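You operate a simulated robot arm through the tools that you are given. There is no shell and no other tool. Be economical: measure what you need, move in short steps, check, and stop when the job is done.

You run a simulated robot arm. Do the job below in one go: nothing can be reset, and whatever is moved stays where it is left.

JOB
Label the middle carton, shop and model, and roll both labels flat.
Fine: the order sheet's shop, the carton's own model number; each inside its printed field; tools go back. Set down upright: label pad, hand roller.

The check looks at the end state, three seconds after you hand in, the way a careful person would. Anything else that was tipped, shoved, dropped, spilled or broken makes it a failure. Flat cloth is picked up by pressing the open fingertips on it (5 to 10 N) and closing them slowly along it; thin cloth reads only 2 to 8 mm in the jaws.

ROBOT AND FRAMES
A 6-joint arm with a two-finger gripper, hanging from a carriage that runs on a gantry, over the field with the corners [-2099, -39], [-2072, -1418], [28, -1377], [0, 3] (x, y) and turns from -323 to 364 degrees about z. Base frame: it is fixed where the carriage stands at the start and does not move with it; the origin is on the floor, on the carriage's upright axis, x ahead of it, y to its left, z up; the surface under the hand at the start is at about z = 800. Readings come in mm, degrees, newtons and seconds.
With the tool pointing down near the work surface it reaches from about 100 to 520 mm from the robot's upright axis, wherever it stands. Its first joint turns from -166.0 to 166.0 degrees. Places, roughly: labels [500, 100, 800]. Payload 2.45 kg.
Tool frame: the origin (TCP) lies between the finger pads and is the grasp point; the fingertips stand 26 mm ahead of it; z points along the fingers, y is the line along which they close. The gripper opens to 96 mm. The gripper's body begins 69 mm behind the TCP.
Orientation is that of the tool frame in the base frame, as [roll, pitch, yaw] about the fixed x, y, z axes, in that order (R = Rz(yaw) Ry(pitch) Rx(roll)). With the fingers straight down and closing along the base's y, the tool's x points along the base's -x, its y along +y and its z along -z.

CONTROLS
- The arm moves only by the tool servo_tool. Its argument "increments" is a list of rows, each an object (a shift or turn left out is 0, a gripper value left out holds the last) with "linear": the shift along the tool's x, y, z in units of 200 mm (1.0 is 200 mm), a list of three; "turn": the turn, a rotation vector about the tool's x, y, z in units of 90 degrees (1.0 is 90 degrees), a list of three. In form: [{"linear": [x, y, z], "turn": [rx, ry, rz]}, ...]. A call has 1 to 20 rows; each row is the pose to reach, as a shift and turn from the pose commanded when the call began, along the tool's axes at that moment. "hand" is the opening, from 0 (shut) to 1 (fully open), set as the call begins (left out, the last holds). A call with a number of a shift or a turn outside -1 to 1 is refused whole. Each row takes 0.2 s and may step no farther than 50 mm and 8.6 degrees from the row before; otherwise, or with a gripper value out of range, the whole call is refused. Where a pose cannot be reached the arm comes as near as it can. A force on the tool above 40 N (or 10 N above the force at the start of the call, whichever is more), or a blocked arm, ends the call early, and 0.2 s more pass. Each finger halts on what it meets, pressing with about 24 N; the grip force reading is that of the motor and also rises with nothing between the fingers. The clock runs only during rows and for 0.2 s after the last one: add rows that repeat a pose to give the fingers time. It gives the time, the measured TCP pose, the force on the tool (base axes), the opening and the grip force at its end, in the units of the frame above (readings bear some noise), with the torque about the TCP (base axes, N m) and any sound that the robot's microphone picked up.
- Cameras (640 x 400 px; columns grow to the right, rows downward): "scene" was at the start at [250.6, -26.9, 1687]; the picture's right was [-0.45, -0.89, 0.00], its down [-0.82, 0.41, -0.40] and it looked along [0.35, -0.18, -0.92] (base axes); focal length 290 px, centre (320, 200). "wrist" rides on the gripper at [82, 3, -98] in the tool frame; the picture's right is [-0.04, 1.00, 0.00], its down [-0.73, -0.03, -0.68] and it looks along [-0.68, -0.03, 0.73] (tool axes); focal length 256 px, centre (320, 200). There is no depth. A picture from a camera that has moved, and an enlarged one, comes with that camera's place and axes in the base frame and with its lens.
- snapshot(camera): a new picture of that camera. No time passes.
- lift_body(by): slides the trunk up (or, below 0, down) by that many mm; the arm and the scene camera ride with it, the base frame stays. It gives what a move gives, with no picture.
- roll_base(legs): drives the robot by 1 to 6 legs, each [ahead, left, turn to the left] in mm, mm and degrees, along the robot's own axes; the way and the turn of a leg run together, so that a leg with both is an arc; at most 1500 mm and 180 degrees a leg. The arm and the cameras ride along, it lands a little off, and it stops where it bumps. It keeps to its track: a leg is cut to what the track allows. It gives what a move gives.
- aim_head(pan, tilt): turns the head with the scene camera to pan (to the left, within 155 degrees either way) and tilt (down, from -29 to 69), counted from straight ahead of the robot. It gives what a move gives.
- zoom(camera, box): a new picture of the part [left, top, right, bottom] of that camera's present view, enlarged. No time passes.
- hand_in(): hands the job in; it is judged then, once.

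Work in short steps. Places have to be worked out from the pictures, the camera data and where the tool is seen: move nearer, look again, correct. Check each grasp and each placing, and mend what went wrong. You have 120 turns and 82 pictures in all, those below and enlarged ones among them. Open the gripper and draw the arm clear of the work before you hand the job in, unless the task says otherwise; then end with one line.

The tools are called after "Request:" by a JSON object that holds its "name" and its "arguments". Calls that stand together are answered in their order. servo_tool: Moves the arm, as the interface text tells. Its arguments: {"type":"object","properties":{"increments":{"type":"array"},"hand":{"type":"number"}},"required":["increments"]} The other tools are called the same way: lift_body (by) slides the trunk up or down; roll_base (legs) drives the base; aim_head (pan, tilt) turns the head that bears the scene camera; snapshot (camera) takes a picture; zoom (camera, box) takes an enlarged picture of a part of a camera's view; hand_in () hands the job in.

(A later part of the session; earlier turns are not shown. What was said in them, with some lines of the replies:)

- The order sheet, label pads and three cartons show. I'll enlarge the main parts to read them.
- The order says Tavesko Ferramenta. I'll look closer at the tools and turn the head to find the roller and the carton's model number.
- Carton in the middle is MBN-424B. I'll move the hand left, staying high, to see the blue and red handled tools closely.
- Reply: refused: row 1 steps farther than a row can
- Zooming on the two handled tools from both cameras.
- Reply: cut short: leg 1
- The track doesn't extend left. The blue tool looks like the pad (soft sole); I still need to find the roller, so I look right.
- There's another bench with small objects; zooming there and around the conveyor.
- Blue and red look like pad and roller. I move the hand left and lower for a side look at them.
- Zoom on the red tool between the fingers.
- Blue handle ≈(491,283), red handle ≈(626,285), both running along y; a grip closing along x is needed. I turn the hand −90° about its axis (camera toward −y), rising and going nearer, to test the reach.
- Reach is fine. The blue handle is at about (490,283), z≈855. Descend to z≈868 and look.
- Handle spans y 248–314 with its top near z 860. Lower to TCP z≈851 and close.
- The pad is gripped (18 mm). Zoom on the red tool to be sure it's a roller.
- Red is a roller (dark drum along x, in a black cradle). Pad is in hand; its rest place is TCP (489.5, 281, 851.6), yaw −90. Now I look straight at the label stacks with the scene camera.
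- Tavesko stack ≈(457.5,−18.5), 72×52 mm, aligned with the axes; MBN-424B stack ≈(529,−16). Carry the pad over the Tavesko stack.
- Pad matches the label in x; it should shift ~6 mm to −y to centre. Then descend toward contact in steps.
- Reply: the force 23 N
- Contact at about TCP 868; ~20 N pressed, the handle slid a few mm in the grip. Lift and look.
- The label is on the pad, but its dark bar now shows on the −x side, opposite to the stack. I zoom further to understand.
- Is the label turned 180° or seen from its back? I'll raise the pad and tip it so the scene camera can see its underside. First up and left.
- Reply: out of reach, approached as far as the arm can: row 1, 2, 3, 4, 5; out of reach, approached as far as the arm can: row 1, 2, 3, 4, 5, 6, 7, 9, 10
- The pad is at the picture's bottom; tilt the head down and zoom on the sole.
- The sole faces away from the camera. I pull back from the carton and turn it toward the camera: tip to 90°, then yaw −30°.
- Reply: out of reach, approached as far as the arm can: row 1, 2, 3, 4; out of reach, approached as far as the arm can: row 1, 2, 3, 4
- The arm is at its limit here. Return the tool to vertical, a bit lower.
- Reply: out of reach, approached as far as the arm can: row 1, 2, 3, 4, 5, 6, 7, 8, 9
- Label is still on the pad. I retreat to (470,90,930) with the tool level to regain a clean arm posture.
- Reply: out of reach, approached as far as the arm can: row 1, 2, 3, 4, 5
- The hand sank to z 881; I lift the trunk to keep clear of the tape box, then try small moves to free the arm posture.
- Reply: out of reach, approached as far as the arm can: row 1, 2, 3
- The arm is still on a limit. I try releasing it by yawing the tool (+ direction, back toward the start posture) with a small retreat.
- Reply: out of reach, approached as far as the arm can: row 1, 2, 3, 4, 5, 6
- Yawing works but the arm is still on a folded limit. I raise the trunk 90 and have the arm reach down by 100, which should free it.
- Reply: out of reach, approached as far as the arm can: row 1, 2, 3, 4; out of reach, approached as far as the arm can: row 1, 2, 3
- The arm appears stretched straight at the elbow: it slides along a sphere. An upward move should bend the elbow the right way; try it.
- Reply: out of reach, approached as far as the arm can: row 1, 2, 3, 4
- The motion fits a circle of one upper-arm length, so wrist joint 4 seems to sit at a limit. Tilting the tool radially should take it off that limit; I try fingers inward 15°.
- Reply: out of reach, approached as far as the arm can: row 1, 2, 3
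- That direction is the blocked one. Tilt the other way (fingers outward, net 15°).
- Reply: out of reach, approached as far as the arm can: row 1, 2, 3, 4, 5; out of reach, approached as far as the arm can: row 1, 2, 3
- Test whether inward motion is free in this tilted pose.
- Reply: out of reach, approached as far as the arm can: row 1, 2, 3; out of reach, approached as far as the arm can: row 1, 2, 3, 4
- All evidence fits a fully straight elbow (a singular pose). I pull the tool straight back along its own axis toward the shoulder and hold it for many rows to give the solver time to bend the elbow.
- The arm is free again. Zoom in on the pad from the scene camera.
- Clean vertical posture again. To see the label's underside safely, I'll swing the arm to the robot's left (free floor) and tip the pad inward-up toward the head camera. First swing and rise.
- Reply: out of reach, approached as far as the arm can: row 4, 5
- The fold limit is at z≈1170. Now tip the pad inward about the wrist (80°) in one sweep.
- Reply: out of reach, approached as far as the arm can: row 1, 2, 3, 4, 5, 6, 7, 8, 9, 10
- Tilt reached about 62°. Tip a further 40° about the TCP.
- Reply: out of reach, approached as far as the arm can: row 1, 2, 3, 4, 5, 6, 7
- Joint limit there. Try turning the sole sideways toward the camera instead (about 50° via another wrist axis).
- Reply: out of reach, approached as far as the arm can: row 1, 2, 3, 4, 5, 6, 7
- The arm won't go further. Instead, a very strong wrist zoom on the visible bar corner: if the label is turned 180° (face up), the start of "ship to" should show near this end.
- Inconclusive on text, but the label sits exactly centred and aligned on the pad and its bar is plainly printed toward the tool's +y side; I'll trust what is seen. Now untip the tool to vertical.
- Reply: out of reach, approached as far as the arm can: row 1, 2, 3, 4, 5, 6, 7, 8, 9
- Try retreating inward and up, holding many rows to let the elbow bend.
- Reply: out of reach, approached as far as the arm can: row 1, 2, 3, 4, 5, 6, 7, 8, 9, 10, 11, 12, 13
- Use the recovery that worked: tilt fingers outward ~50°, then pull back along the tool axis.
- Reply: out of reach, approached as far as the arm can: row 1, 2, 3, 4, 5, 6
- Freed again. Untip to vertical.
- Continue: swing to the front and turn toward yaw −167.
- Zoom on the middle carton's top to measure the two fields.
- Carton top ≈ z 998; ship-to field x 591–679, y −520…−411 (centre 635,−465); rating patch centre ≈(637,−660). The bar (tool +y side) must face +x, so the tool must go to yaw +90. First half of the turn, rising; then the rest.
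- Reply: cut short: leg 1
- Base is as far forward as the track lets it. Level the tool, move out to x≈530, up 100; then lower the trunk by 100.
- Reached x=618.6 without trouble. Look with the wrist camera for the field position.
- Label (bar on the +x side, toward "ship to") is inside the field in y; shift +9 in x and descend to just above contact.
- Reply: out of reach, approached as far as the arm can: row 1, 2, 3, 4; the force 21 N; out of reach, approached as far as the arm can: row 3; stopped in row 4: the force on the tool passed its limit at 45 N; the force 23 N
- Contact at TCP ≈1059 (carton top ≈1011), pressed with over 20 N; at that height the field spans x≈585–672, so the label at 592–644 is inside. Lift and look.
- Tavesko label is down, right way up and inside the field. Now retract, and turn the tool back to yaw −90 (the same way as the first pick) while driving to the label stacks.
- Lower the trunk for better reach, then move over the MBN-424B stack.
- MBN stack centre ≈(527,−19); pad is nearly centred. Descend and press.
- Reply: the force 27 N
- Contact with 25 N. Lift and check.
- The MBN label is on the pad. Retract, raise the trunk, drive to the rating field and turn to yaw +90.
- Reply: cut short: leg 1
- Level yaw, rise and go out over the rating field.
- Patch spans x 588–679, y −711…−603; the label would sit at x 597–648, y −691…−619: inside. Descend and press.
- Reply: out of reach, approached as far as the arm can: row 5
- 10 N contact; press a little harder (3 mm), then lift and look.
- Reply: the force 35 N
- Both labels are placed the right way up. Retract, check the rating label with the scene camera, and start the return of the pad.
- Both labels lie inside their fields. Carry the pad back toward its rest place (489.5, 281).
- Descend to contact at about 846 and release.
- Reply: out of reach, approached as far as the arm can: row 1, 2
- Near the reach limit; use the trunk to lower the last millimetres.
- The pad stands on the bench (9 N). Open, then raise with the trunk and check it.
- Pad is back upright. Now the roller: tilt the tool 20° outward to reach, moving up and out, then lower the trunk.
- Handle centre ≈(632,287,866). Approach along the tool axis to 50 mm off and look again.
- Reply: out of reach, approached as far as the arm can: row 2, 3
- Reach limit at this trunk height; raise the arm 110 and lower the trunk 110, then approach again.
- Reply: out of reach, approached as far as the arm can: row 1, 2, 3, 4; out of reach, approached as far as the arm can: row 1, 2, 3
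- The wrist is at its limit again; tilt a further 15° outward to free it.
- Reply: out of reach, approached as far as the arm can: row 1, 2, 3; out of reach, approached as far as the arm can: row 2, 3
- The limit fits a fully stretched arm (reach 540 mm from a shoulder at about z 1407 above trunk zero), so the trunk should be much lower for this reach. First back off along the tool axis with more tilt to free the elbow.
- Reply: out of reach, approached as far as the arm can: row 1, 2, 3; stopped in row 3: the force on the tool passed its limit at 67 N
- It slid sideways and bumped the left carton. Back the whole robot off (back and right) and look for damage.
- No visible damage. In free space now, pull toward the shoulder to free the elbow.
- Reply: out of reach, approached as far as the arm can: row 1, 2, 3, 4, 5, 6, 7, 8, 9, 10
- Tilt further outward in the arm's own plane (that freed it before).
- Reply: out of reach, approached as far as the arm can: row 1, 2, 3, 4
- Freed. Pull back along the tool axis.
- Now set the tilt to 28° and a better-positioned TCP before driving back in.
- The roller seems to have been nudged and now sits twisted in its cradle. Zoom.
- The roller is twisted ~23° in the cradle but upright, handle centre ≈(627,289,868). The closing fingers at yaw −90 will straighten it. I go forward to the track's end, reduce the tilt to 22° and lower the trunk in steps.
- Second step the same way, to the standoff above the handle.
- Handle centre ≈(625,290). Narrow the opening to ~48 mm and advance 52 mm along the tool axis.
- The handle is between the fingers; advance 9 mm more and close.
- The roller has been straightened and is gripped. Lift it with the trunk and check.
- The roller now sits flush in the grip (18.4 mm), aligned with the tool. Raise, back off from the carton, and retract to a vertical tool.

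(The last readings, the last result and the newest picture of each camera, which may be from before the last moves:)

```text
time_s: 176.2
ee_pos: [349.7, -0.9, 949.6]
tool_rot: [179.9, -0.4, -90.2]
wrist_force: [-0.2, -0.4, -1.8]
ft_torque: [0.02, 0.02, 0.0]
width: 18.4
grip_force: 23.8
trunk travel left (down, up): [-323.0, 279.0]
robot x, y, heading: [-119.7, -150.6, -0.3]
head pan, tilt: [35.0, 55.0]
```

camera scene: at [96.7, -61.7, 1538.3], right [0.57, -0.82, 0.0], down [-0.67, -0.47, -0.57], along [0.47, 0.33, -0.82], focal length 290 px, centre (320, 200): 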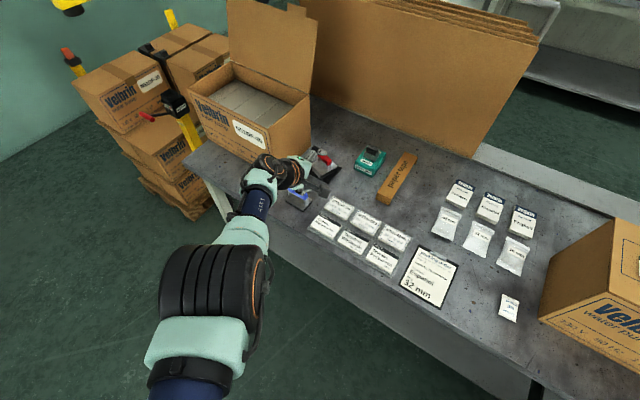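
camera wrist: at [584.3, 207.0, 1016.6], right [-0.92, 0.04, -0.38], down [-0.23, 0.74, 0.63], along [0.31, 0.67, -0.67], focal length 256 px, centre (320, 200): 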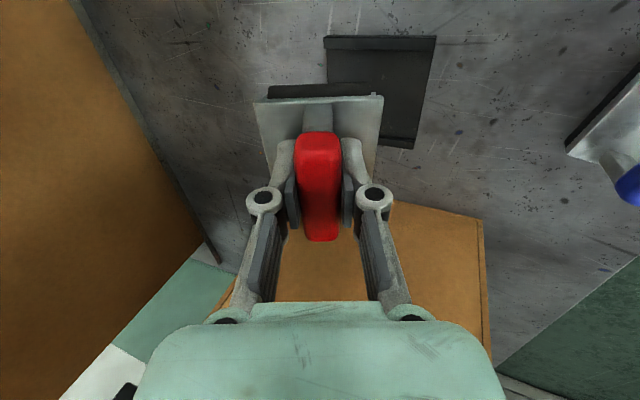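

Vertical and free. Raise the trunk and drive to the middle carton.

Request:
{"name": "lift_body", "arguments": {"by": 162}}

Request:
{"name": "roll_base", "arguments": {"legs": [[0, -318, 0], [140, 0, 0.3]]}}

Request:
{"name": "servo_tool", "arguments": {"increments": [{"linear": [0.15, -0.1, 0]}, {"linear": [0.3, -0.2, 0]}, {"linear": [0.45, -0.3, 0]}, {"linear": [0.59, -0.4, 0]}, {"linear": [0.59, -0.55, 0]}]}}

```text
time_s: 178.0
ee_pos: [349.7, 0.6, 1110.5]
tool_rot: [179.8, -0.4, -90.3]
wrist_force: [0.5, 0.2, -1.6]
ft_torque: [0.01, 0.0, -0.05]
width: 18.5
grip_force: 23.8
trunk travel left (down, up): [-485.0, 117.0]
robot x, y, heading: [-119.6, -151.1, -0.1]
head pan, tilt: [35.0, 55.0]
```

```text
time_s: 181.1
ee_pos: [479.1, -328.1, 1111.3]
tool_rot: [179.9, -0.4, -90.6]
wrist_force: [0.4, 0.3, -1.2]
ft_torque: [-0.05, 0.01, 0.0]
width: 18.5
grip_force: 23.7
trunk travel left (down, up): [-485.0, 117.0]
robot x, y, heading: [8.4, -476.7, -0.6]
head pan, tilt: [35.0, 55.0]
```

```text
time_s: 182.3
ee_pos: [587.9, -446.7, 1111.4]
tool_rot: [180.0, -0.4, -90.5]
wrist_force: [0.0, 0.3, -2.0]
ft_torque: [0.03, -0.02, 0.0]
width: 18.6
grip_force: 23.6
trunk travel left (down, up): [-485.0, 117.0]
robot x, y, heading: [8.5, -478.5, -0.1]
head pan, tilt: [35.0, 55.0]
```

Raise the arm 40 and lower the trunk 40 for reach, then go above the start of the ship-to label.

Request:
{"name": "servo_tool", "arguments": {"increments": [{"linear": [0, -0.05, -0.1]}, {"linear": [0, -0.1, -0.2]}]}}

Request:
{"name": "lift_body", "arguments": {"by": -40}}

Request:
{"name": "servo_tool", "arguments": {"increments": [{"linear": [-0.03, -0.05, 0.04]}, {"linear": [-0.03, -0.05, 0.08]}]}}

Request:
{"name": "snapshot", "arguments": {"camera": "wrist"}}

```text
time_s: 182.9
ee_pos: [608.5, -446.9, 1151.8]
tool_rot: [179.8, -0.3, -90.6]
wrist_force: [0.2, -0.5, -2.1]
ft_torque: [0.01, 0.02, 0.0]
width: 18.4
grip_force: 23.5
trunk travel left (down, up): [-485.0, 117.0]
robot x, y, heading: [12.7, -474.8, -0.4]
head pan, tilt: [35.0, 55.0]
```

```text
time_s: 183.7
ee_pos: [608.7, -446.5, 1112.2]
tool_rot: [179.9, -0.4, -90.6]
wrist_force: [-0.7, 0.3, -1.9]
ft_torque: [0.0, 0.02, 0.01]
width: 18.3
grip_force: 24.7
trunk travel left (down, up): [-445.0, 157.0]
robot x, y, heading: [7.4, -475.8, -0.2]
head pan, tilt: [35.0, 55.0]
```

```text
time_s: 184.3
ee_pos: [618.4, -439.6, 1095.9]
tool_rot: [180.0, -0.4, -90.7]
wrist_force: [-0.6, -0.5, -2.1]
ft_torque: [0.04, 0.0, -0.01]
width: 18.2
grip_force: 24.0
trunk travel left (down, up): [-445.0, 157.0]
robot x, y, heading: [9.3, -474.5, 0.0]
head pan, tilt: [35.0, 55.0]
```

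```text
6 pictures are left
camera wrist: at [613.1, -522.0, 1194.4], right [-1.0, 0.05, 0.0], down [0.04, 0.74, 0.67], along [0.03, 0.67, -0.74], focal length 256 px, centre (320, 200)
```

wrist: 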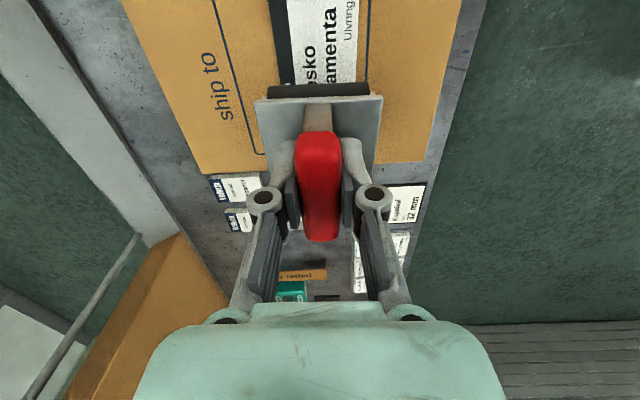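

Drum covers the label's width. Shift x −4 and descend to contact.

Request:
{"name": "servo_tool", "arguments": {"increments": [{"linear": [-0.01, 0.02, 0.03]}, {"linear": [-0.01, 0.02, 0.06]}, {"linear": [-0.01, 0.02, 0.075]}]}}

Request:
{"name": "servo_tool", "arguments": {"increments": [{"linear": [0, 0, 0.008]}, {"linear": [0, 0, 0.016]}]}}

```text
time_s: 185.1
ee_pos: [613.1, -438.5, 1080.2]
tool_rot: [179.8, -0.5, -90.6]
wrist_force: [-0.2, 1.1, -1.6]
ft_torque: [0.02, 0.01, -0.01]
width: 18.5
grip_force: 24.1
trunk travel left (down, up): [-445.0, 157.0]
robot x, y, heading: [9.2, -476.8, -0.2]
head pan, tilt: [35.0, 55.0]
```

```text
time_s: 185.7
ee_pos: [614.7, -438.1, 1079.5]
tool_rot: [-180.0, -0.3, -90.7]
wrist_force: [-10.4, 0.2, 16.8]
ft_torque: [0.22, 0.1, 0.07]
width: 18.5
grip_force: 24.4
trunk travel left (down, up): [-445.0, 157.0]
robot x, y, heading: [10.9, -478.1, -0.2]
head pan, tilt: [35.0, 55.0]
```

Contact at 17 N. Roll across the label and back.

Request:
{"name": "servo_tool", "arguments": {"increments": [{"linear": [0.045, 0, 0]}, {"linear": [0.09, 0, 0]}, {"linear": [0.135, 0, 0]}, {"linear": [0.18, 0, 0]}, {"linear": [0.225, 0, 0]}, {"linear": [0.27, 0, 0]}, {"linear": [0.315, 0, 0]}, {"linear": [0.36, 0, 0]}, {"linear": [0.39, 0, 0]}]}}

Request:
{"name": "servo_tool", "arguments": {"increments": [{"linear": [-0.045, -0.02, 0]}, {"linear": [-0.09, -0.04, 0]}, {"linear": [-0.135, -0.04, 0]}, {"linear": [-0.18, -0.04, 0]}, {"linear": [-0.225, -0.04, 0]}, {"linear": [-0.27, -0.04, 0]}, {"linear": [-0.315, -0.04, 0]}, {"linear": [-0.36, -0.04, 0]}, {"linear": [-0.41, -0.04, 0]}]}}

```text
time_s: 187.7
ee_pos: [614.0, -517.4, 1079.0]
tool_rot: [-179.9, -0.4, -90.6]
wrist_force: [2.9, 0.0, 2.6]
ft_torque: [0.03, -0.11, 0.02]
width: 18.4
grip_force: 23.8
trunk travel left (down, up): [-445.0, 157.0]
robot x, y, heading: [12.4, -478.7, -0.5]
head pan, tilt: [35.0, 55.0]
```

```text
time_s: 189.7
ee_pos: [620.7, -434.9, 1076.5]
tool_rot: [179.9, -0.4, -90.6]
wrist_force: [-9.2, -0.5, 11.6]
ft_torque: [0.19, 0.21, 0.12]
width: 18.6
grip_force: 24.1
trunk travel left (down, up): [-445.0, 157.0]
robot x, y, heading: [9.4, -477.1, -0.5]
head pan, tilt: [35.0, 55.0]
```

Force faded at the far end; one more pass, pressing a little more toward that end.

Request:
{"name": "servo_tool", "arguments": {"increments": [{"linear": [0.045, 0.01, 0.003]}, {"linear": [0.09, 0.02, 0.006]}, {"linear": [0.135, 0.02, 0.009]}, {"linear": [0.18, 0.02, 0.012]}, {"linear": [0.225, 0.02, 0.015]}, {"linear": [0.27, 0.02, 0.017]}, {"linear": [0.315, 0.02, 0.019]}, {"linear": [0.36, 0.02, 0.021]}, {"linear": [0.4, 0.02, 0.022]}]}}

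Request:
{"name": "servo_tool", "arguments": {"increments": [{"linear": [-0.045, 0, 0]}, {"linear": [-0.09, 0, 0]}, {"linear": [-0.135, 0, -0.002]}, {"linear": [-0.18, 0, -0.005]}, {"linear": [-0.225, 0, -0.008]}, {"linear": [-0.27, 0, -0.011]}, {"linear": [-0.315, 0, -0.014]}, {"linear": [-0.36, 0, -0.017]}, {"linear": [-0.4, 0, -0.02]}]}}

```text
time_s: 191.7
ee_pos: [619.0, -516.1, 1075.0]
tool_rot: [-180.0, -0.4, -90.6]
wrist_force: [-6.4, 0.2, 22.2]
ft_torque: [0.01, 0.0, 0.07]
width: 18.2
grip_force: 24.2
trunk travel left (down, up): [-445.0, 157.0]
robot x, y, heading: [8.7, -478.0, -0.3]
head pan, tilt: [35.0, 55.0]
```

```text
time_s: 193.7
ee_pos: [616.7, -434.5, 1076.8]
tool_rot: [179.9, -0.3, -90.6]
wrist_force: [0.7, -0.4, -1.0]
ft_torque: [-0.01, 0.0, 0.0]
width: 18.1
grip_force: 24.2
trunk travel left (down, up): [-445.0, 157.0]
robot x, y, heading: [12.0, -480.0, 0.1]
head pan, tilt: [35.0, 55.0]
```

Ship-to label is rolled. Lift 40, drive 185 right to the rating label.

Request:
{"name": "servo_tool", "arguments": {"increments": [{"linear": [0, 0, -0.1]}, {"linear": [0, 0, -0.2]}]}}

Request:
{"name": "roll_base", "arguments": {"legs": [[0, -184, 0]]}}

Request:
{"name": "snapshot", "arguments": {"camera": "wrist"}}

```text
time_s: 194.3
ee_pos: [618.2, -433.6, 1117.0]
tool_rot: [179.8, -0.4, -90.6]
wrist_force: [0.3, -0.4, -1.8]
ft_torque: [-0.01, -0.02, 0.02]
width: 18.0
grip_force: 23.9
trunk travel left (down, up): [-445.0, 157.0]
robot x, y, heading: [5.2, -474.7, 0.0]
head pan, tilt: [35.0, 55.0]
```

```text
time_s: 195.8
ee_pos: [618.2, -617.4, 1116.3]
tool_rot: [179.8, -0.4, -90.5]
wrist_force: [0.4, -0.3, -3.2]
ft_torque: [-0.02, 0.0, -0.01]
width: 18.4
grip_force: 24.0
trunk travel left (down, up): [-445.0, 157.0]
robot x, y, heading: [6.8, -664.7, -0.1]
head pan, tilt: [35.0, 55.0]
```

```text
5 pictures are left
camera wrist: at [612.9, -699.1, 1216.4], right [-1.0, 0.05, 0.0], down [0.04, 0.74, 0.67], along [0.03, 0.67, -0.74], focal length 256 px, centre (320, 200)
```

wrist: 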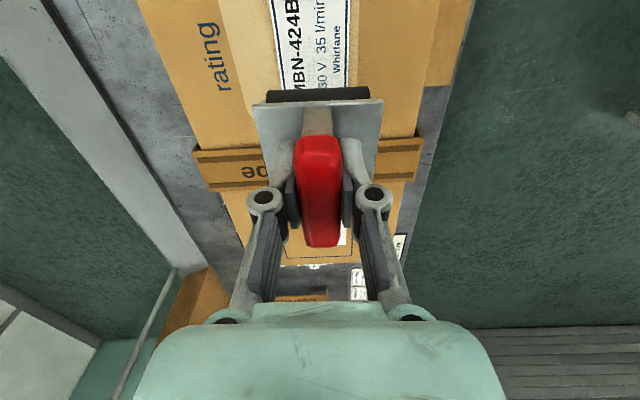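

Well aligned. Descend to contact.

Request:
{"name": "servo_tool", "arguments": {"increments": [{"linear": [0, 0, 0.08]}, {"linear": [0, 0, 0.15]}, {"linear": [0, 0, 0.185]}]}}

Request:
{"name": "servo_tool", "arguments": {"increments": [{"linear": [0, 0, 0.01]}, {"linear": [0, 0, 0.02]}]}}

```text
time_s: 196.7
ee_pos: [617.5, -618.0, 1081.3]
tool_rot: [179.9, -0.4, -90.5]
wrist_force: [-0.4, -0.5, -2.1]
ft_torque: [-0.02, 0.01, -0.01]
width: 18.1
grip_force: 24.0
trunk travel left (down, up): [-445.0, 157.0]
robot x, y, heading: [10.2, -662.7, -0.1]
head pan, tilt: [35.0, 55.0]
```

```text
time_s: 197.2
ee_pos: [616.8, -617.9, 1076.3]
tool_rot: [180.0, -0.5, -90.6]
wrist_force: [-0.4, -0.4, -2.0]
ft_torque: [-0.02, -0.01, 0.01]
width: 18.2
grip_force: 24.0
trunk travel left (down, up): [-445.0, 157.0]
robot x, y, heading: [11.2, -659.8, -0.2]
head pan, tilt: [35.0, 55.0]
```

Request:
{"name": "servo_tool", "arguments": {"increments": [{"linear": [0, 0, 0.01]}, {"linear": [0, 0, 0.018]}]}}

```text
time_s: 197.8
ee_pos: [617.7, -617.7, 1076.4]
tool_rot: [-180.0, -0.3, -90.4]
wrist_force: [-8.2, -0.1, 18.8]
ft_torque: [0.25, 0.09, 0.09]
width: 18.1
grip_force: 24.2
trunk travel left (down, up): [-445.0, 157.0]
robot x, y, heading: [10.8, -661.1, -0.4]
head pan, tilt: [35.0, 55.0]
```

Contact at 19 N; roll across (slightly increasing pressure) and back, with a small x offset.

Request:
{"name": "servo_tool", "arguments": {"increments": [{"linear": [0.045, 0.01, 0.002]}, {"linear": [0.09, 0.015, 0.004]}, {"linear": [0.135, 0.015, 0.006]}, {"linear": [0.18, 0.015, 0.008]}, {"linear": [0.225, 0.015, 0.01]}, {"linear": [0.27, 0.015, 0.011]}, {"linear": [0.315, 0.015, 0.012]}, {"linear": [0.36, 0.015, 0.012]}, {"linear": [0.4, 0.015, 0.012]}]}}

Request:
{"name": "servo_tool", "arguments": {"increments": [{"linear": [-0.045, -0.02, 0]}, {"linear": [-0.09, -0.035, 0]}, {"linear": [-0.135, -0.035, 0]}, {"linear": [-0.18, -0.035, -0.002]}, {"linear": [-0.225, -0.035, -0.004]}, {"linear": [-0.27, -0.035, -0.006]}, {"linear": [-0.315, -0.035, -0.008]}, {"linear": [-0.36, -0.035, -0.009]}, {"linear": [-0.41, -0.035, -0.009]}]}}

Request:
{"name": "servo_tool", "arguments": {"increments": [{"linear": [0.045, 0.01, 0.002]}, {"linear": [0.09, 0.015, 0.004]}, {"linear": [0.135, 0.015, 0.006]}, {"linear": [0.18, 0.015, 0.008]}, {"linear": [0.225, 0.015, 0.01]}, {"linear": [0.27, 0.015, 0.011]}, {"linear": [0.315, 0.015, 0.012]}, {"linear": [0.36, 0.015, 0.012]}, {"linear": [0.41, 0.015, 0.012]}]}}

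```text
time_s: 199.8
ee_pos: [618.4, -696.9, 1073.3]
tool_rot: [-179.8, -0.3, -90.4]
wrist_force: [-0.2, 0.3, 34.6]
ft_torque: [0.55, -0.22, -0.04]
width: 18.1
grip_force: 24.0
trunk travel left (down, up): [-445.0, 157.0]
robot x, y, heading: [9.3, -661.7, -0.3]
head pan, tilt: [35.0, 55.0]
```

```text
time_s: 200.3
ee_pos: [617.7, -689.8, 1072.0]
tool_rot: [179.9, -0.4, -90.4]
wrist_force: [-7.3, -0.9, 19.6]
ft_torque: [0.32, -0.02, 0.09]
width: 18.4
grip_force: 23.6
trunk travel left (down, up): [-445.0, 157.0]
robot x, y, heading: [12.4, -656.5, 0.0]
head pan, tilt: [35.0, 55.0]
stopped in row 2: the force on the tool passed its limit at 48 N (the readings are from after the stop); the commanded pose is now the measured one
```

```text
time_s: 202.3
ee_pos: [612.7, -770.6, 1069.8]
tool_rot: [179.6, -0.3, -90.4]
wrist_force: [-0.3, -0.6, -2.0]
ft_torque: [-0.02, -0.03, -0.02]
width: 18.2
grip_force: 24.4
trunk travel left (down, up): [-445.0, 157.0]
robot x, y, heading: [9.3, -656.6, -0.2]
head pan, tilt: [35.0, 55.0]
```

The second pass stopped early, so the third ran past the carton's edge (no contact now). Raise straight up and look.

Request:
{"name": "servo_tool", "arguments": {"increments": [{"linear": [0, 0, -0.1]}, {"linear": [0, 0, -0.2]}, {"linear": [0, 0, -0.26]}]}}

Request:
{"name": "snapshot", "arguments": {"camera": "wrist"}}

```text
time_s: 203.1
ee_pos: [614.2, -771.8, 1121.1]
tool_rot: [179.8, -0.4, -90.4]
wrist_force: [0.1, -0.1, -1.9]
ft_torque: [0.01, -0.03, -0.02]
width: 18.3
grip_force: 24.2
trunk travel left (down, up): [-445.0, 157.0]
robot x, y, heading: [6.6, -658.9, -0.2]
head pan, tilt: [35.0, 55.0]
```

```text
4 pictures are left
camera wrist: at [609.3, -853.2, 1220.5], right [-1.0, 0.05, 0.0], down [0.04, 0.74, 0.67], along [0.03, 0.67, -0.74], focal length 256 px, centre (320, 200)
```

wrist: 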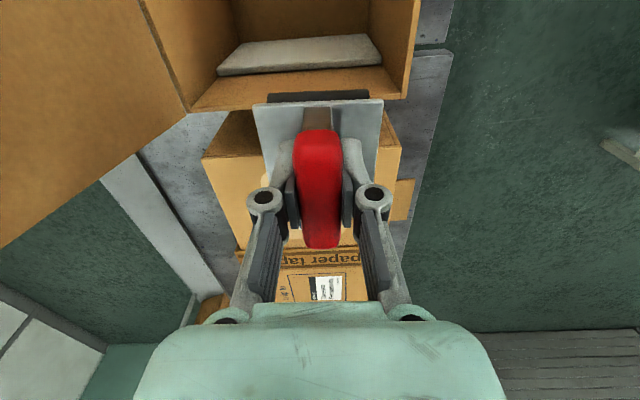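

Nothing disturbed. Now raise the trunk, retract from over the cartons, and drive back toward the cradle.

Request:
{"name": "lift_body", "arguments": {"by": 40}}

Request:
{"name": "servo_tool", "arguments": {"increments": [{"linear": [-0.12, 0.12, 0.05]}, {"linear": [-0.25, 0.24, 0.1]}, {"linear": [-0.38, 0.36, 0.15]}, {"linear": [-0.5, 0.48, 0.2]}, {"linear": [-0.62, 0.6, 0.25]}, {"linear": [-0.75, 0.72, 0.28]}]}}

Request:
{"name": "servo_tool", "arguments": {"increments": [{"linear": [-0.12, 0, 0]}, {"linear": [-0.25, 0, 0]}, {"linear": [-0.38, 0, 0]}, {"linear": [-0.5, 0, 0]}, {"linear": [-0.56, 0, 0]}]}}

Request:
{"name": "roll_base", "arguments": {"legs": [[-128, 505, 0]]}}

```text
time_s: 203.9
ee_pos: [614.0, -771.1, 1161.6]
tool_rot: [179.9, -0.4, -90.4]
wrist_force: [-0.5, 0.1, -2.3]
ft_torque: [-0.02, -0.01, 0.0]
width: 18.0
grip_force: 24.5
trunk travel left (down, up): [-485.0, 117.0]
robot x, y, heading: [7.1, -663.5, -0.3]
head pan, tilt: [35.0, 55.0]
```

```text
time_s: 205.3
ee_pos: [475.8, -621.0, 1098.2]
tool_rot: [179.9, -0.3, -90.4]
wrist_force: [-0.3, -0.4, -2.2]
ft_torque: [0.06, 0.04, 0.01]
width: 18.3
grip_force: 24.3
out of reach, approached as far as the arm can: row 6
trunk travel left (down, up): [-485.0, 117.0]
robot x, y, heading: [5.5, -660.5, -0.1]
head pan, tilt: [35.0, 55.0]
```

```text
time_s: 206.5
ee_pos: [475.8, -508.9, 1095.0]
tool_rot: [179.8, -0.3, -90.3]
wrist_force: [-0.7, 0.8, -1.9]
ft_torque: [0.02, -0.02, -0.02]
width: 17.9
grip_force: 24.0
trunk travel left (down, up): [-485.0, 117.0]
robot x, y, heading: [4.7, -661.5, -0.3]
head pan, tilt: [35.0, 55.0]
```

```text
time_s: 209.6
ee_pos: [351.3, -0.3, 1094.6]
tool_rot: [179.8, -0.4, -90.4]
wrist_force: [0.8, -0.3, -0.9]
ft_torque: [0.01, 0.02, -0.01]
width: 18.1
grip_force: 24.1
trunk travel left (down, up): [-485.0, 117.0]
robot x, y, heading: [-117.4, -151.8, -0.4]
head pan, tilt: [35.0, 55.0]
```

Same staging pose as before. Lower the trunk, then extend with the 22° tilt (reverse of the retreat).

Request:
{"name": "lift_body", "arguments": {"by": -155}}

Request:
{"name": "servo_tool", "arguments": {"increments": [{"linear": [-0.11, -0.13, -0.06], "turn": [0.042, 0, 0]}, {"linear": [-0.23, -0.26, -0.13], "turn": [0.083, 0, 0]}, {"linear": [-0.35, -0.39, -0.19], "turn": [0.125, 0, 0]}, {"linear": [-0.47, -0.52, -0.25], "turn": [0.166, 0, 0]}, {"linear": [-0.59, -0.65, -0.31], "turn": [0.208, 0, 0]}, {"linear": [-0.705, -0.77, -0.365], "turn": [0.247, 0, 0]}]}}

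Request:
{"name": "roll_base", "arguments": {"legs": [[128, 152, 0]]}}

```text
time_s: 211.3
ee_pos: [350.5, -0.3, 939.9]
tool_rot: [179.9, -0.4, -90.5]
wrist_force: [0.8, -0.5, -2.0]
ft_torque: [-0.02, 0.03, 0.02]
width: 17.9
grip_force: 24.1
trunk travel left (down, up): [-330.0, 272.0]
robot x, y, heading: [-120.0, -152.3, -0.1]
head pan, tilt: [35.0, 55.0]
```

```text
time_s: 212.8
ee_pos: [507.5, 138.6, 1008.1]
tool_rot: [-158.0, -0.4, -90.5]
wrist_force: [-0.8, 0.1, -2.0]
ft_torque: [-0.02, -0.01, 0.02]
width: 18.2
grip_force: 24.2
trunk travel left (down, up): [-330.0, 272.0]
robot x, y, heading: [-116.4, -155.2, -0.5]
head pan, tilt: [35.0, 55.0]
```

```text
time_s: 214.3
ee_pos: [624.9, 290.9, 1008.4]
tool_rot: [-158.1, -0.3, -90.3]
wrist_force: [0.0, 0.2, -1.4]
ft_torque: [0.03, 0.03, 0.03]
width: 17.9
grip_force: 24.0
trunk travel left (down, up): [-330.0, 272.0]
robot x, y, heading: [-0.5, -2.5, -0.1]
head pan, tilt: [35.0, 55.0]
```

Over the cradle. Correct y by −4 and lower by the trunk to just above it, then look.

Request:
{"name": "servo_tool", "arguments": {"increments": [{"linear": [0.02, 0.005, 0]}, {"linear": [0.02, 0.005, 0]}]}}

Request:
{"name": "lift_body", "arguments": {"by": -115}}

Request:
{"name": "snapshot", "arguments": {"camera": "wrist"}}

```text
time_s: 214.9
ee_pos: [622.8, 285.9, 1009.2]
tool_rot: [-157.9, -0.4, -90.4]
wrist_force: [0.2, 0.0, -0.7]
ft_torque: [-0.01, 0.01, -0.02]
width: 18.1
grip_force: 24.0
trunk travel left (down, up): [-330.0, 272.0]
robot x, y, heading: [-3.3, -3.7, -0.2]
head pan, tilt: [35.0, 55.0]
```

```text
time_s: 216.4
ee_pos: [624.1, 287.1, 895.5]
tool_rot: [-158.0, -0.5, -90.4]
wrist_force: [-0.8, 0.7, -1.2]
ft_torque: [-0.02, -0.03, -0.01]
width: 18.3
grip_force: 23.9
trunk travel left (down, up): [-215.0, 387.0]
robot x, y, heading: [-2.3, -2.2, -0.2]
head pan, tilt: [35.0, 55.0]
```

```text
3 pictures are left
camera wrist: at [581.9, 204.7, 984.3], right [-0.93, 0.04, -0.37], down [-0.22, 0.74, 0.64], along [0.3, 0.67, -0.67], focal length 256 px, centre (320, 200)
```

wrist: 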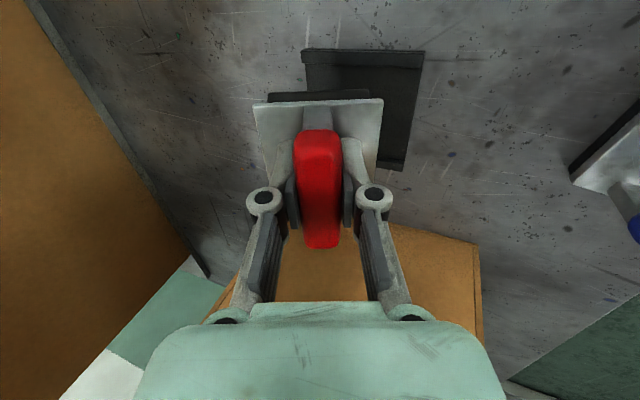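

Cradle spans x 589–670, y 245–330 (centre 630,287.5). Shift x +4 and lower to near contact.

Request:
{"name": "servo_tool", "arguments": {"increments": [{"linear": [0, -0.018, 0.0075]}, {"linear": [0, -0.018, 0.0075]}]}}

Request:
{"name": "lift_body", "arguments": {"by": -17}}

Request:
{"name": "lift_body", "arguments": {"by": -3}}

```text
time_s: 217.0
ee_pos: [627.8, 286.4, 893.7]
tool_rot: [-157.9, -0.4, -90.4]
wrist_force: [-0.3, -0.3, -1.3]
ft_torque: [-0.02, 0.01, 0.03]
width: 18.3
grip_force: 24.4
trunk travel left (down, up): [-215.0, 387.0]
robot x, y, heading: [-1.0, -2.5, -0.1]
head pan, tilt: [35.0, 55.0]
```

```text
time_s: 217.6
ee_pos: [628.1, 286.2, 878.3]
tool_rot: [-157.9, -0.4, -90.4]
wrist_force: [0.1, 0.9, -0.9]
ft_torque: [0.03, 0.01, 0.01]
width: 18.2
grip_force: 24.0
trunk travel left (down, up): [-198.0, 404.0]
robot x, y, heading: [1.8, -2.1, 0.4]
head pan, tilt: [35.0, 55.0]
```

```text
time_s: 218.2
ee_pos: [626.8, 285.8, 873.2]
tool_rot: [-158.0, -0.4, -90.5]
wrist_force: [0.3, -0.3, -2.0]
ft_torque: [0.07, 0.03, 0.04]
width: 18.0
grip_force: 23.4
trunk travel left (down, up): [-195.0, 407.0]
robot x, y, heading: [0.0, 0.6, -0.0]
head pan, tilt: [35.0, 55.0]
```

Request:
{"name": "lift_body", "arguments": {"by": -3}}

Request:
{"name": "lift_body", "arguments": {"by": -2}}

```text
time_s: 218.7
ee_pos: [626.8, 286.3, 870.2]
tool_rot: [-158.0, -0.5, -90.4]
wrist_force: [-0.3, -0.1, -1.6]
ft_torque: [-0.01, 0.03, 0.0]
width: 17.9
grip_force: 24.3
trunk travel left (down, up): [-192.0, 410.0]
robot x, y, heading: [-3.0, -3.7, 0.1]
head pan, tilt: [35.0, 55.0]
```

```text
time_s: 219.2
ee_pos: [627.1, 285.9, 870.0]
tool_rot: [-157.9, -0.3, -90.4]
wrist_force: [-1.8, 0.7, 3.8]
ft_torque: [0.09, 0.19, 0.01]
width: 18.2
grip_force: 23.8
trunk travel left (down, up): [-190.0, 412.0]
robot x, y, heading: [3.4, -2.8, -0.1]
head pan, tilt: [35.0, 55.0]
```

Contact. Press a few millimetres more so the roller rocks flat within the grip.

Request:
{"name": "lift_body", "arguments": {"by": -3}}

Request:
{"name": "lift_body", "arguments": {"by": -3}}

```text
time_s: 219.7
ee_pos: [629.0, 287.5, 869.1]
tool_rot: [-157.8, -0.2, -90.3]
wrist_force: [-7.3, 0.2, 24.9]
ft_torque: [0.2, 0.61, 0.01]
width: 18.2
grip_force: 23.9
trunk travel left (down, up): [-187.0, 415.0]
robot x, y, heading: [2.3, -3.6, 0.0]
head pan, tilt: [35.0, 55.0]
```

```text
time_s: 220.1
ee_pos: [628.3, 287.9, 870.1]
tool_rot: [-157.6, -0.2, -90.3]
wrist_force: [-3.4, 0.4, 9.0]
ft_torque: [0.16, 0.3, 0.06]
width: 18.6
grip_force: 23.5
trunk travel left (down, up): [-186.0, 416.0]
robot x, y, heading: [0.0, -4.8, 0.0]
head pan, tilt: [35.0, 55.0]
stopped: the force on the tool passed its limit at 44 N (the readings are from after the stop); the commanded pose is now the measured one
```

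The grip holds the tilt. Better: set the roller's near edge 27 mm closer, so that on opening it rocks gently outward into place. Lift 8, shift x −27, lower again.

Request:
{"name": "lift_body", "arguments": {"by": 8}}

Request:
{"name": "servo_tool", "arguments": {"increments": [{"linear": [0, 0.062, -0.026]}, {"linear": [0, 0.125, -0.051]}, {"linear": [0, 0.125, -0.051]}]}}

Request:
{"name": "lift_body", "arguments": {"by": -6}}

```text
time_s: 220.7
ee_pos: [627.4, 285.4, 875.3]
tool_rot: [-157.8, -0.3, -90.4]
wrist_force: [-0.1, -0.2, -2.0]
ft_torque: [0.01, 0.0, -0.03]
width: 18.1
grip_force: 24.0
trunk travel left (down, up): [-194.0, 408.0]
robot x, y, heading: [-0.8, -1.8, 0.0]
head pan, tilt: [35.0, 55.0]
```

```text
time_s: 221.5
ee_pos: [600.1, 288.4, 875.7]
tool_rot: [-157.7, -0.3, -90.3]
wrist_force: [-0.2, -1.1, -3.0]
ft_torque: [-0.02, 0.01, -0.01]
width: 18.2
grip_force: 24.3
trunk travel left (down, up): [-194.0, 408.0]
robot x, y, heading: [1.9, 0.2, -0.2]
head pan, tilt: [35.0, 55.0]
```

```text
time_s: 222.0
ee_pos: [600.6, 287.5, 869.0]
tool_rot: [-157.6, -0.2, -90.2]
wrist_force: [0.1, 1.2, -1.7]
ft_torque: [0.01, 0.06, 0.0]
width: 18.1
grip_force: 23.9
trunk travel left (down, up): [-188.0, 414.0]
robot x, y, heading: [1.0, -1.5, -0.3]
head pan, tilt: [35.0, 55.0]
```

Lower the last millimetre, then open in stages.

Request:
{"name": "lift_body", "arguments": {"by": -1.5}}

Request:
{"name": "servo_tool", "arguments": {"increments": [{"linear": [0, 0, 0]}, {"linear": [0, 0, 0]}, {"linear": [0, 0, 0]}], "hand": 0.32}}

Request:
{"name": "servo_tool", "arguments": {"increments": [{"linear": [0, 0, 0]}, {"linear": [0, 0, 0]}, {"linear": [0, 0, 0]}], "hand": 0.5}}

Request:
{"name": "servo_tool", "arguments": {"increments": [{"linear": [0, 0, 0]}, {"linear": [0, 0, 0]}, {"linear": [0, 0, 0]}, {"linear": [0, 0, 0]}], "hand": 1}}

Request:
{"name": "snapshot", "arguments": {"camera": "wrist"}}

```text
time_s: 222.5
ee_pos: [601.2, 288.4, 870.2]
tool_rot: [-157.6, -0.2, -90.3]
wrist_force: [-3.4, -0.1, 8.0]
ft_torque: [0.14, 0.29, 0.02]
width: 18.5
grip_force: 24.4
trunk travel left (down, up): [-186.0, 416.0]
robot x, y, heading: [-1.2, 1.0, -0.1]
head pan, tilt: [35.0, 55.0]
```

```text
time_s: 223.3
ee_pos: [601.3, 287.1, 868.8]
tool_rot: [-157.7, -0.2, -90.2]
wrist_force: [1.0, 1.1, 1.1]
ft_torque: [0.03, 0.01, -0.03]
width: 31.0
grip_force: 0.1
trunk travel left (down, up): [-186.0, 416.0]
robot x, y, heading: [-0.6, -6.3, 0.1]
head pan, tilt: [35.0, 55.0]
```

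```text
time_s: 224.1
ee_pos: [601.1, 287.5, 868.7]
tool_rot: [-157.8, -0.2, -90.2]
wrist_force: [1.3, 0.0, 0.6]
ft_torque: [-0.01, 0.02, 0.0]
width: 48.3
grip_force: 0.0
trunk travel left (down, up): [-186.0, 416.0]
robot x, y, heading: [0.4, -2.1, -0.2]
head pan, tilt: [35.0, 55.0]
```

```text
time_s: 225.1
ee_pos: [600.3, 287.0, 867.9]
tool_rot: [-157.6, -0.2, -90.3]
wrist_force: [0.2, -0.8, 0.4]
ft_torque: [-0.02, 0.0, 0.01]
width: 96.1
grip_force: 0.1
trunk travel left (down, up): [-186.0, 416.0]
robot x, y, heading: [3.0, -0.6, -0.0]
head pan, tilt: [35.0, 55.0]
```

```text
2 pictures are left
camera wrist: at [559.1, 205.6, 958.4], right [-0.92, 0.04, -0.38], down [-0.23, 0.74, 0.64], along [0.31, 0.67, -0.67], focal length 256 px, centre (320, 200)
```

wrist: 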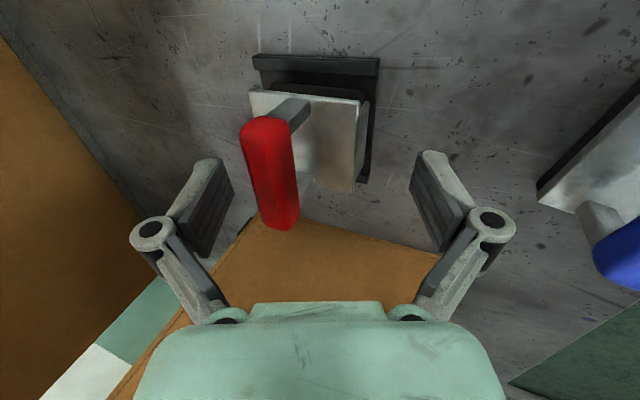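

The roller stands upright in its cradle, squarely placed. Withdraw along the tool axis, raise the trunk and back away.

Request:
{"name": "servo_tool", "arguments": {"increments": [{"linear": [0, 0, -0.1]}, {"linear": [0, 0, -0.2]}, {"linear": [0, 0, -0.3]}, {"linear": [0, 0, -0.42]}]}}

Request:
{"name": "lift_body", "arguments": {"by": 120}}

Request:
{"name": "roll_base", "arguments": {"legs": [[-200, -300, 0]]}}

Request:
{"name": "aim_head", "arguments": {"pan": 0, "tilt": 50}}

Request:
{"name": "snapshot", "arguments": {"camera": "scene"}}

```text
time_s: 226.1
ee_pos: [567.1, 288.7, 946.8]
tool_rot: [-157.7, -0.2, -90.3]
wrist_force: [0.1, 0.5, 0.1]
ft_torque: [0.0, 0.02, 0.02]
width: 96.1
grip_force: 0.0
trunk travel left (down, up): [-186.0, 416.0]
robot x, y, heading: [-1.1, -2.3, -0.2]
head pan, tilt: [35.0, 55.0]
```

```text
time_s: 227.6
ee_pos: [567.3, 288.1, 1065.2]
tool_rot: [-157.8, -0.2, -90.3]
wrist_force: [-0.5, -0.2, -0.4]
ft_torque: [0.0, 0.03, -0.01]
width: 95.8
grip_force: 0.0
trunk travel left (down, up): [-306.0, 296.0]
robot x, y, heading: [0.1, -3.7, -0.1]
head pan, tilt: [35.0, 55.0]
```

```text
time_s: 229.9
ee_pos: [365.4, -10.8, 1065.6]
tool_rot: [-157.8, -0.2, -90.2]
wrist_force: [0.2, 0.1, -0.3]
ft_torque: [-0.01, -0.05, -0.02]
width: 95.9
grip_force: 0.1
trunk travel left (down, up): [-306.0, 296.0]
robot x, y, heading: [-201.2, -303.6, -0.1]
head pan, tilt: [35.0, 55.0]
```

```text
time_s: 231.0
ee_pos: [365.9, -12.0, 1066.4]
tool_rot: [-157.8, -0.2, -90.2]
wrist_force: [0.0, -0.1, -0.3]
ft_torque: [-0.02, -0.01, 0.02]
width: 96.0
grip_force: 0.0
trunk travel left (down, up): [-306.0, 296.0]
robot x, y, heading: [-200.8, -304.0, -0.0]
head pan, tilt: [0.0, 50.0]
```

```text
1 pictures are left
camera scene: at [74.6, -304.6, 1588.3], right [0.0, -1.0, 0.0], down [-0.77, 0.0, -0.64], along [0.64, 0.0, -0.77], focal length 290 px, centre (320, 200)
```

scene: 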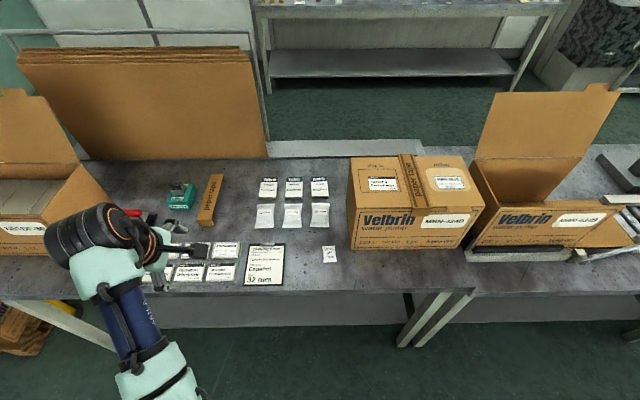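

One last look: enlarge the carton's labels to check they are flat and inside their fields.

Request:
{"name": "zoom", "arguments": {"camera": "scene", "box": [340, 145, 490, 215]}}

```text
4.27 times, centred on (415, 180) of scene
camera zoom: at [74.6, -304.6, 1588.3], right [0.0, -1.0, 0.0], down [-0.77, 0.0, -0.64], along [0.64, 0.0, -0.77], focal length 1237 px, centre (-85, 285)
```

zoom: 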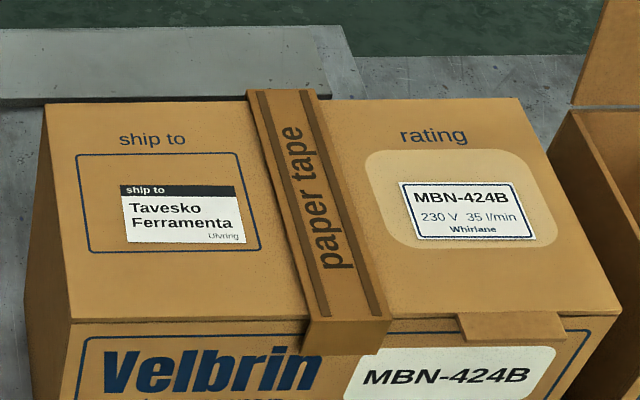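

Both labels look flat, the right way up and inside their fields. The tools are back upright and the arm is clear, so I hand in.

Request:
{"name": "hand_in", "arguments": {}}

```text
The job is handed in.
```

The middle carton now has the Tavesko Ferramenta label in its ship-to field and the MBN-424B label in its rating field; both look rolled flat and inside their fields, and the label pad and hand roller are back upright. On the way, the arm bumped the left carton and twisted the roller in its cradle. I saw no damage to the carton, and the roller was put back straight.
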